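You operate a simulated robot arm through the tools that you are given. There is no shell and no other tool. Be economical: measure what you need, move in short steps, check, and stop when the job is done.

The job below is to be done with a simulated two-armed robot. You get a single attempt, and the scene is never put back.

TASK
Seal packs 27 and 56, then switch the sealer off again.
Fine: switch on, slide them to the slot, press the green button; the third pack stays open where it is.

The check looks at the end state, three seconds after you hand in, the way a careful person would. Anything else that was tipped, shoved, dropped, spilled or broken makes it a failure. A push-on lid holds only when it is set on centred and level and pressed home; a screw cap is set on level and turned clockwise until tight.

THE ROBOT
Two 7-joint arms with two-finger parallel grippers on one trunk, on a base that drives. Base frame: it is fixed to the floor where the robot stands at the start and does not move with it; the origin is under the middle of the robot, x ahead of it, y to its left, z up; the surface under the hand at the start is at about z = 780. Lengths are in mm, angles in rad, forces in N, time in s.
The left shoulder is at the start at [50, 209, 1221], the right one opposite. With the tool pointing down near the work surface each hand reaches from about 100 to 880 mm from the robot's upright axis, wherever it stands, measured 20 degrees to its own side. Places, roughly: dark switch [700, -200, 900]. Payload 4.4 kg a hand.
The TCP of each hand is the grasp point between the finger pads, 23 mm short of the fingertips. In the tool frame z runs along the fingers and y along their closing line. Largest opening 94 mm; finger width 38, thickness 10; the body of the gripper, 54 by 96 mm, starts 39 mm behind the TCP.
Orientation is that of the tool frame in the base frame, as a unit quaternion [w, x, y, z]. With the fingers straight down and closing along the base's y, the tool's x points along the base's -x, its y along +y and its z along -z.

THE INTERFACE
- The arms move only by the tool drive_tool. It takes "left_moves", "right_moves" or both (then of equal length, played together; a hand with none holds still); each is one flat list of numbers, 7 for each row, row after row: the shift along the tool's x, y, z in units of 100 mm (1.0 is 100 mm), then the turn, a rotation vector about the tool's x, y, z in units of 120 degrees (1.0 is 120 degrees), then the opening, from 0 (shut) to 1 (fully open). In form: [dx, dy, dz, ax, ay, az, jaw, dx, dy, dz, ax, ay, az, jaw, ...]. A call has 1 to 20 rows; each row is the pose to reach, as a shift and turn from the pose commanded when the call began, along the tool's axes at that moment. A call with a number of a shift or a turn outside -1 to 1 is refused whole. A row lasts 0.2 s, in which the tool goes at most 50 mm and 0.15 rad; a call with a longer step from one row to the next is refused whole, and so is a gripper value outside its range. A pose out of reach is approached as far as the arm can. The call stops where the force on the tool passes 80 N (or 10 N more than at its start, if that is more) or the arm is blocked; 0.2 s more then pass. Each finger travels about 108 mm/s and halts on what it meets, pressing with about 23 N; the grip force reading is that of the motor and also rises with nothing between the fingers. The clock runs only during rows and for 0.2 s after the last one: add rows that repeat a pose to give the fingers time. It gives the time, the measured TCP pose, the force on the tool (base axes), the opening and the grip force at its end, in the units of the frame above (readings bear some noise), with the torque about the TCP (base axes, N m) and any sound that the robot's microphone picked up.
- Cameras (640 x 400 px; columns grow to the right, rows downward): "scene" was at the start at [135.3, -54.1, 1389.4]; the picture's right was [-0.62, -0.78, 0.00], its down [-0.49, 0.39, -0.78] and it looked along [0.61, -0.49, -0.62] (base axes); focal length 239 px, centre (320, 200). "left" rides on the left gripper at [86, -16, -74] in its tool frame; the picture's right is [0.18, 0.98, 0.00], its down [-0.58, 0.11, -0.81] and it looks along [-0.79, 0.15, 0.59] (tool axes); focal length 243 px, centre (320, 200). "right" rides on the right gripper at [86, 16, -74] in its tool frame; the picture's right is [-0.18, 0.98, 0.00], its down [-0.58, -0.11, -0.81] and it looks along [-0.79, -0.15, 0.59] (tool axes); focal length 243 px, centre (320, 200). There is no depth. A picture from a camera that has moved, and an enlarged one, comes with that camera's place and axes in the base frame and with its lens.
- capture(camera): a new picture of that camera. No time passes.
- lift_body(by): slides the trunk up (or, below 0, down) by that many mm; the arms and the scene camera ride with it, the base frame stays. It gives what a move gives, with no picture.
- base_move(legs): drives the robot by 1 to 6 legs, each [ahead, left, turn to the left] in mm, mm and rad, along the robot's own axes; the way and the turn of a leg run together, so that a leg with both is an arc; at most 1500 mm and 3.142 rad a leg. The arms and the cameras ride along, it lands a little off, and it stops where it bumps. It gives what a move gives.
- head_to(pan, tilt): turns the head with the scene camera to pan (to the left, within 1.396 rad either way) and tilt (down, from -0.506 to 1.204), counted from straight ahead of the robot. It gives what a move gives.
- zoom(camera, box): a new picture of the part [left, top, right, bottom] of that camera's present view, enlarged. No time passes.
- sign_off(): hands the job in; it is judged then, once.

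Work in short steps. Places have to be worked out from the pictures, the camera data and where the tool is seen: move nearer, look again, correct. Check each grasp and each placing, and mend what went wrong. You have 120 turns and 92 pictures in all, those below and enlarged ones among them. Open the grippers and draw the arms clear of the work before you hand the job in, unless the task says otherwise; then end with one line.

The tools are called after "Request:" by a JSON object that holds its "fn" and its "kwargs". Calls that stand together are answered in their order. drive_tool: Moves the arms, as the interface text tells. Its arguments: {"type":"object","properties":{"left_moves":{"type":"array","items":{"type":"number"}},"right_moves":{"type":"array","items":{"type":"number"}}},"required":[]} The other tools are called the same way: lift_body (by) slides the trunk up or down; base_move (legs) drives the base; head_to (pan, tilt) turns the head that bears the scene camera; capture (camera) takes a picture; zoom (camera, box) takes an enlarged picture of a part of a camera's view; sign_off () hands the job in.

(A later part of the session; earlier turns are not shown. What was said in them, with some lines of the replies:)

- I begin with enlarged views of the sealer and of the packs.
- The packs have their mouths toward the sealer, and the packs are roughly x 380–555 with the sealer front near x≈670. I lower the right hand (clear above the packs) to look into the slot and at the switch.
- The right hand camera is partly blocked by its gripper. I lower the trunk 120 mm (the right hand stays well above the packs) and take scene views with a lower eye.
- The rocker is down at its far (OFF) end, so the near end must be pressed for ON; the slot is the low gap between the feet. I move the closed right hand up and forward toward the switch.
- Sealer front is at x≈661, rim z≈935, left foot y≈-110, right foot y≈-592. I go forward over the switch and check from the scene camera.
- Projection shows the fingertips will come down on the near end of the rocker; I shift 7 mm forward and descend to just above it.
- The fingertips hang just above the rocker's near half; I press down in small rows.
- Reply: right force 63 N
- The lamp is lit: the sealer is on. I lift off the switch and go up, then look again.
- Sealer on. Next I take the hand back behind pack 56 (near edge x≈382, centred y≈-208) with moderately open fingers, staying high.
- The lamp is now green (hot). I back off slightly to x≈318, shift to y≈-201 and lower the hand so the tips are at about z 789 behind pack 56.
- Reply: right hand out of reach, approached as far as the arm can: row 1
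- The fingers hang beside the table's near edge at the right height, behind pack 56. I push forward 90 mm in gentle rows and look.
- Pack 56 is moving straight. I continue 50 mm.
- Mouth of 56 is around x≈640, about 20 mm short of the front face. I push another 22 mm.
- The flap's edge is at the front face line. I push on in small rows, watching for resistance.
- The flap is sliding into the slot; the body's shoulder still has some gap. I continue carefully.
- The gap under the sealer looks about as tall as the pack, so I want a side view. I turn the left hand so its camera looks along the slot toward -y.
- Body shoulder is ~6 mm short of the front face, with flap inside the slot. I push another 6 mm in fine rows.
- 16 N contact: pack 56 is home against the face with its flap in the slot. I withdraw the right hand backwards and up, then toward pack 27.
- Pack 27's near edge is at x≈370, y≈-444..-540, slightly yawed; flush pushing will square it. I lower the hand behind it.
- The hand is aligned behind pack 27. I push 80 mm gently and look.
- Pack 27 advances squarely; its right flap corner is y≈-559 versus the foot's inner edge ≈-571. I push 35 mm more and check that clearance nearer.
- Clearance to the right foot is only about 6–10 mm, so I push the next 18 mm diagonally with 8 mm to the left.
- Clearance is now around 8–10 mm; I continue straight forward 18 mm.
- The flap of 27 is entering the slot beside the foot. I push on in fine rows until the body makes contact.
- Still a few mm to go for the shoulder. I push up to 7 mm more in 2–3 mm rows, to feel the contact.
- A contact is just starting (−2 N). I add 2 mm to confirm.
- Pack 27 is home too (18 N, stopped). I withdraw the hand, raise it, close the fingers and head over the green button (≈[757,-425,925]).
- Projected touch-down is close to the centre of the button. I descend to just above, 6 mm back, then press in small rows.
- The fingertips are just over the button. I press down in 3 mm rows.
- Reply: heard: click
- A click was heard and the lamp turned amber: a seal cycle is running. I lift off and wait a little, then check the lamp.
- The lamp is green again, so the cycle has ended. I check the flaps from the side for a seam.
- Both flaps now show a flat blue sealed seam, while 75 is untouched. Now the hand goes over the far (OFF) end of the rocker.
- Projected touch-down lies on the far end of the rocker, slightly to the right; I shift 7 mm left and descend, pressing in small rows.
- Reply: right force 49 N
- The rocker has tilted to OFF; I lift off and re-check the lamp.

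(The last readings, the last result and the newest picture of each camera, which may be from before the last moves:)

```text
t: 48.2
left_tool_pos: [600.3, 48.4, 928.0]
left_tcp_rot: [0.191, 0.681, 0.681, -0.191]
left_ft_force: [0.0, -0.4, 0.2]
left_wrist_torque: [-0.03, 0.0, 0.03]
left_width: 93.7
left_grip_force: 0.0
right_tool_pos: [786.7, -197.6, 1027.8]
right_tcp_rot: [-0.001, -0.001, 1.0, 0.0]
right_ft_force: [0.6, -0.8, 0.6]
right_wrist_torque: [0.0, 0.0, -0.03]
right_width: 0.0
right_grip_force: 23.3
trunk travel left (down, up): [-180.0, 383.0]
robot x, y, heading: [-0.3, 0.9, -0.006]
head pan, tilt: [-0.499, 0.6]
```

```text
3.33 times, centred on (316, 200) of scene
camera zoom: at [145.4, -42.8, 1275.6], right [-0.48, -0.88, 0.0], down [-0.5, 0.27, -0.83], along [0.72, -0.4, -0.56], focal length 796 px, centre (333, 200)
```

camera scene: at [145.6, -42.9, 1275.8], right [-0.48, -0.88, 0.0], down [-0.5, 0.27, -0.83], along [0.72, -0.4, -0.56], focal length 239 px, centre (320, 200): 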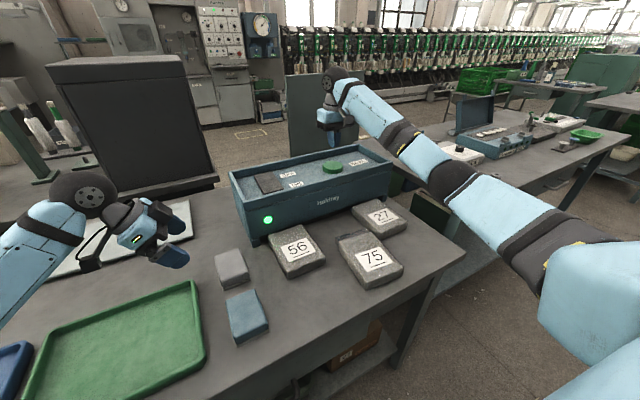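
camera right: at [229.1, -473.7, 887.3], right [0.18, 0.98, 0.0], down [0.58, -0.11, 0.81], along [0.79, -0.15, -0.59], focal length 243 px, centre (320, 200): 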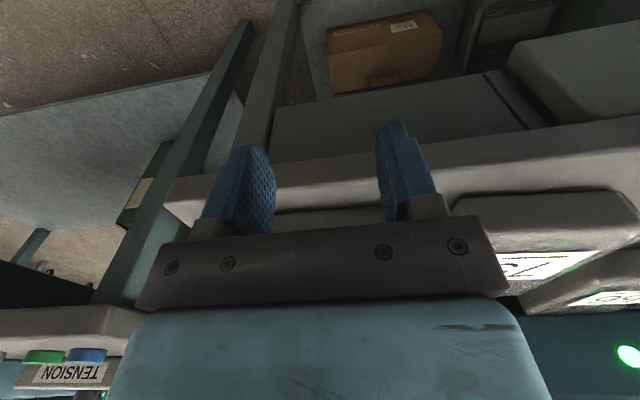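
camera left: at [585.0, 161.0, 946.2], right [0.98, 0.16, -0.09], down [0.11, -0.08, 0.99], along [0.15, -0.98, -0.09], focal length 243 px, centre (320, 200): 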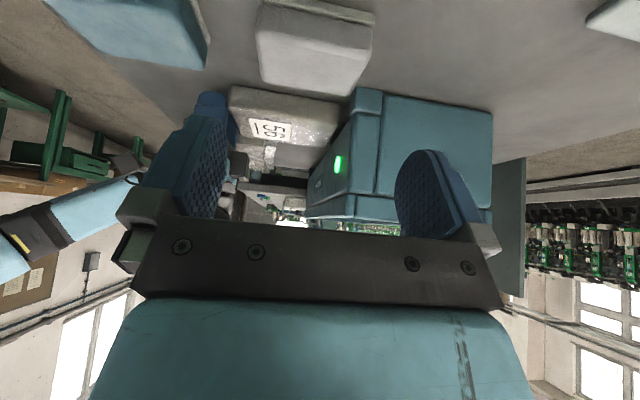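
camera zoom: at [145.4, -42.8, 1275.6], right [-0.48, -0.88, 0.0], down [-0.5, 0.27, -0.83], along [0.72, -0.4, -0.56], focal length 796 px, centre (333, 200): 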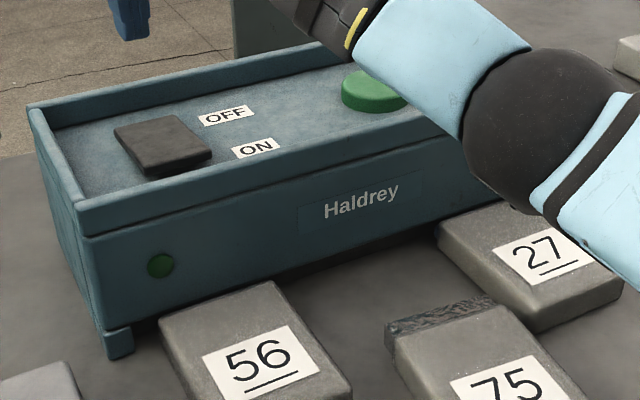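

Lamp is out, rocker on OFF, sealed packs at the slot. I raise and withdraw both arms and open the grippers.

Request:
{"fn": "drive_tool", "kwargs": {"right_moves": [0, 0, -0.4, 0, 0, 0, 0, 0.2, 0, -0.8, 0, 0, 0, 0, 0.6, 0, -1, 0, 0, 0, 0, 1, 0, -1, 0, 0, 0, 0], "left_moves": [0.2, 0, -0.3, 0, 0, 0, 1, 0.4, 0, -0.6, 0, 0, 0, 1, 0.5, 0, -0.9, 0, 0, 0, 1, 0.5, 0, -1, 0, 0, 0, 1]}}

Request:
{"fn": "drive_tool", "kwargs": {"right_moves": [0.45, -0.1, 0, 0, 0, 0, 0.5, 0.9, -0.2, 0, 0, 0, 0, 1, 1, -0.3, 0, 0, 0, 0, 1]}}

Request:
{"fn": "drive_tool", "kwargs": {"right_moves": [0.45, -0.1, 0, 0, 0, 0, 1, 0.9, -0.2, 0, 0, 0, 0, 1, 1, -0.4, 0, 0, 0, 0, 1]}}

Request:
{"fn": "capture", "kwargs": {"camera": "scene"}}

Request:
{"fn": "zoom", "kwargs": {"camera": "scene", "box": [220, 150, 444, 290]}}

```text
t: 49.2
left_tool_pos: [599.2, 141.8, 987.0]
left_tcp_rot: [0.189, 0.681, 0.681, -0.191]
left_ft_force: [-0.1, 0.3, -0.5]
left_wrist_torque: [-0.05, 0.01, -0.01]
left_width: 94.0
left_grip_force: 0.0
right_tool_pos: [685.6, -200.0, 1127.0]
right_tcp_rot: [0.0, 0.0, 1.0, 0.0]
right_ft_force: [0.3, 0.6, -0.4]
right_wrist_torque: [0.0, -0.02, -0.02]
right_width: 0.1
right_grip_force: 23.1
trunk travel left (down, up): [-180.0, 383.0]
robot x, y, heading: [-2.5, 0.7, 0.003]
head pan, tilt: [-0.499, 0.6]
```

```text
t: 50.0
left_tool_pos: [600.2, 142.8, 986.8]
left_tcp_rot: [0.191, 0.681, 0.681, -0.19]
left_ft_force: [0.0, -0.5, 0.3]
left_wrist_torque: [-0.01, 0.01, -0.01]
left_width: 93.8
left_grip_force: 0.1
right_tool_pos: [583.8, -228.1, 1127.6]
right_tcp_rot: [0.0, -0.001, 1.0, 0.001]
right_ft_force: [-0.4, -0.8, 0.6]
right_wrist_torque: [0.01, -0.02, 0.01]
right_width: 94.0
right_grip_force: 0.2
trunk travel left (down, up): [-180.0, 383.0]
robot x, y, heading: [0.5, 2.0, -0.002]
head pan, tilt: [-0.499, 0.6]
```

```text
t: 50.8
left_tool_pos: [599.8, 142.2, 989.2]
left_tcp_rot: [0.19, 0.681, 0.681, -0.19]
left_ft_force: [-0.3, 0.1, -0.7]
left_wrist_torque: [0.02, -0.02, 0.02]
left_width: 94.0
left_grip_force: 0.1
right_tool_pos: [483.6, -271.1, 1127.2]
right_tcp_rot: [-0.001, -0.001, 1.0, 0.0]
right_ft_force: [-0.6, 0.6, -0.6]
right_wrist_torque: [0.02, 0.0, -0.03]
right_width: 94.1
right_grip_force: 0.0
trunk travel left (down, up): [-180.0, 383.0]
robot x, y, heading: [-1.3, -2.5, -0.002]
head pan, tilt: [-0.499, 0.6]
```

```text
35 pictures are left
camera scene: at [145.3, -43.7, 1275.8], right [-0.48, -0.88, 0.0], down [-0.5, 0.27, -0.82], along [0.72, -0.39, -0.57], focal length 239 px, centre (320, 200)
```

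scene: 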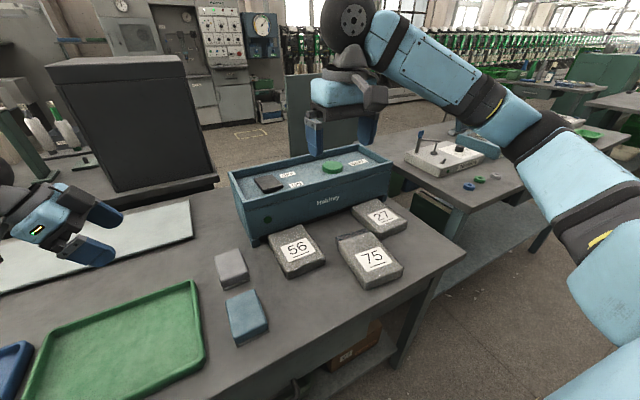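

```text
2.86 times, centred on (332, 220) of scene
camera zoom: at [145.3, -43.7, 1275.8], right [-0.48, -0.88, 0.0], down [-0.5, 0.27, -0.82], along [0.72, -0.39, -0.57], focal length 682 px, centre (286, 143)
```

zoom: 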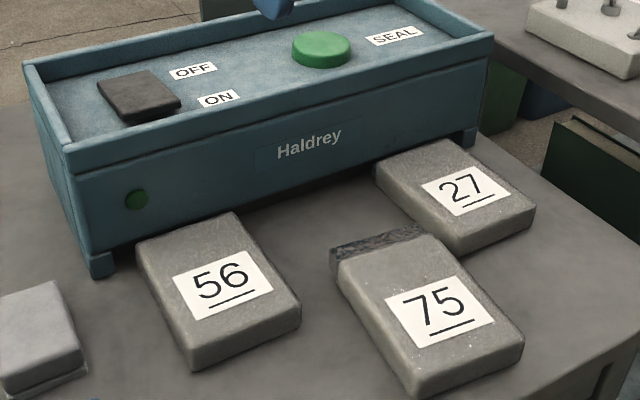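

The lamp is dark and the rocker is at OFF. Packs 27 and 56 sit at the slot with sealed flaps, 75 has not moved, and both arms are clear with grippers open, so I hand in.

Request:
{"fn": "sign_off", "kwargs": {}}

```text
The job is handed in.
```

Packs 27 and 56 are sealed and still sit at the slot, pack 75 is open where it was, and the sealer is switched off with its lamp out.
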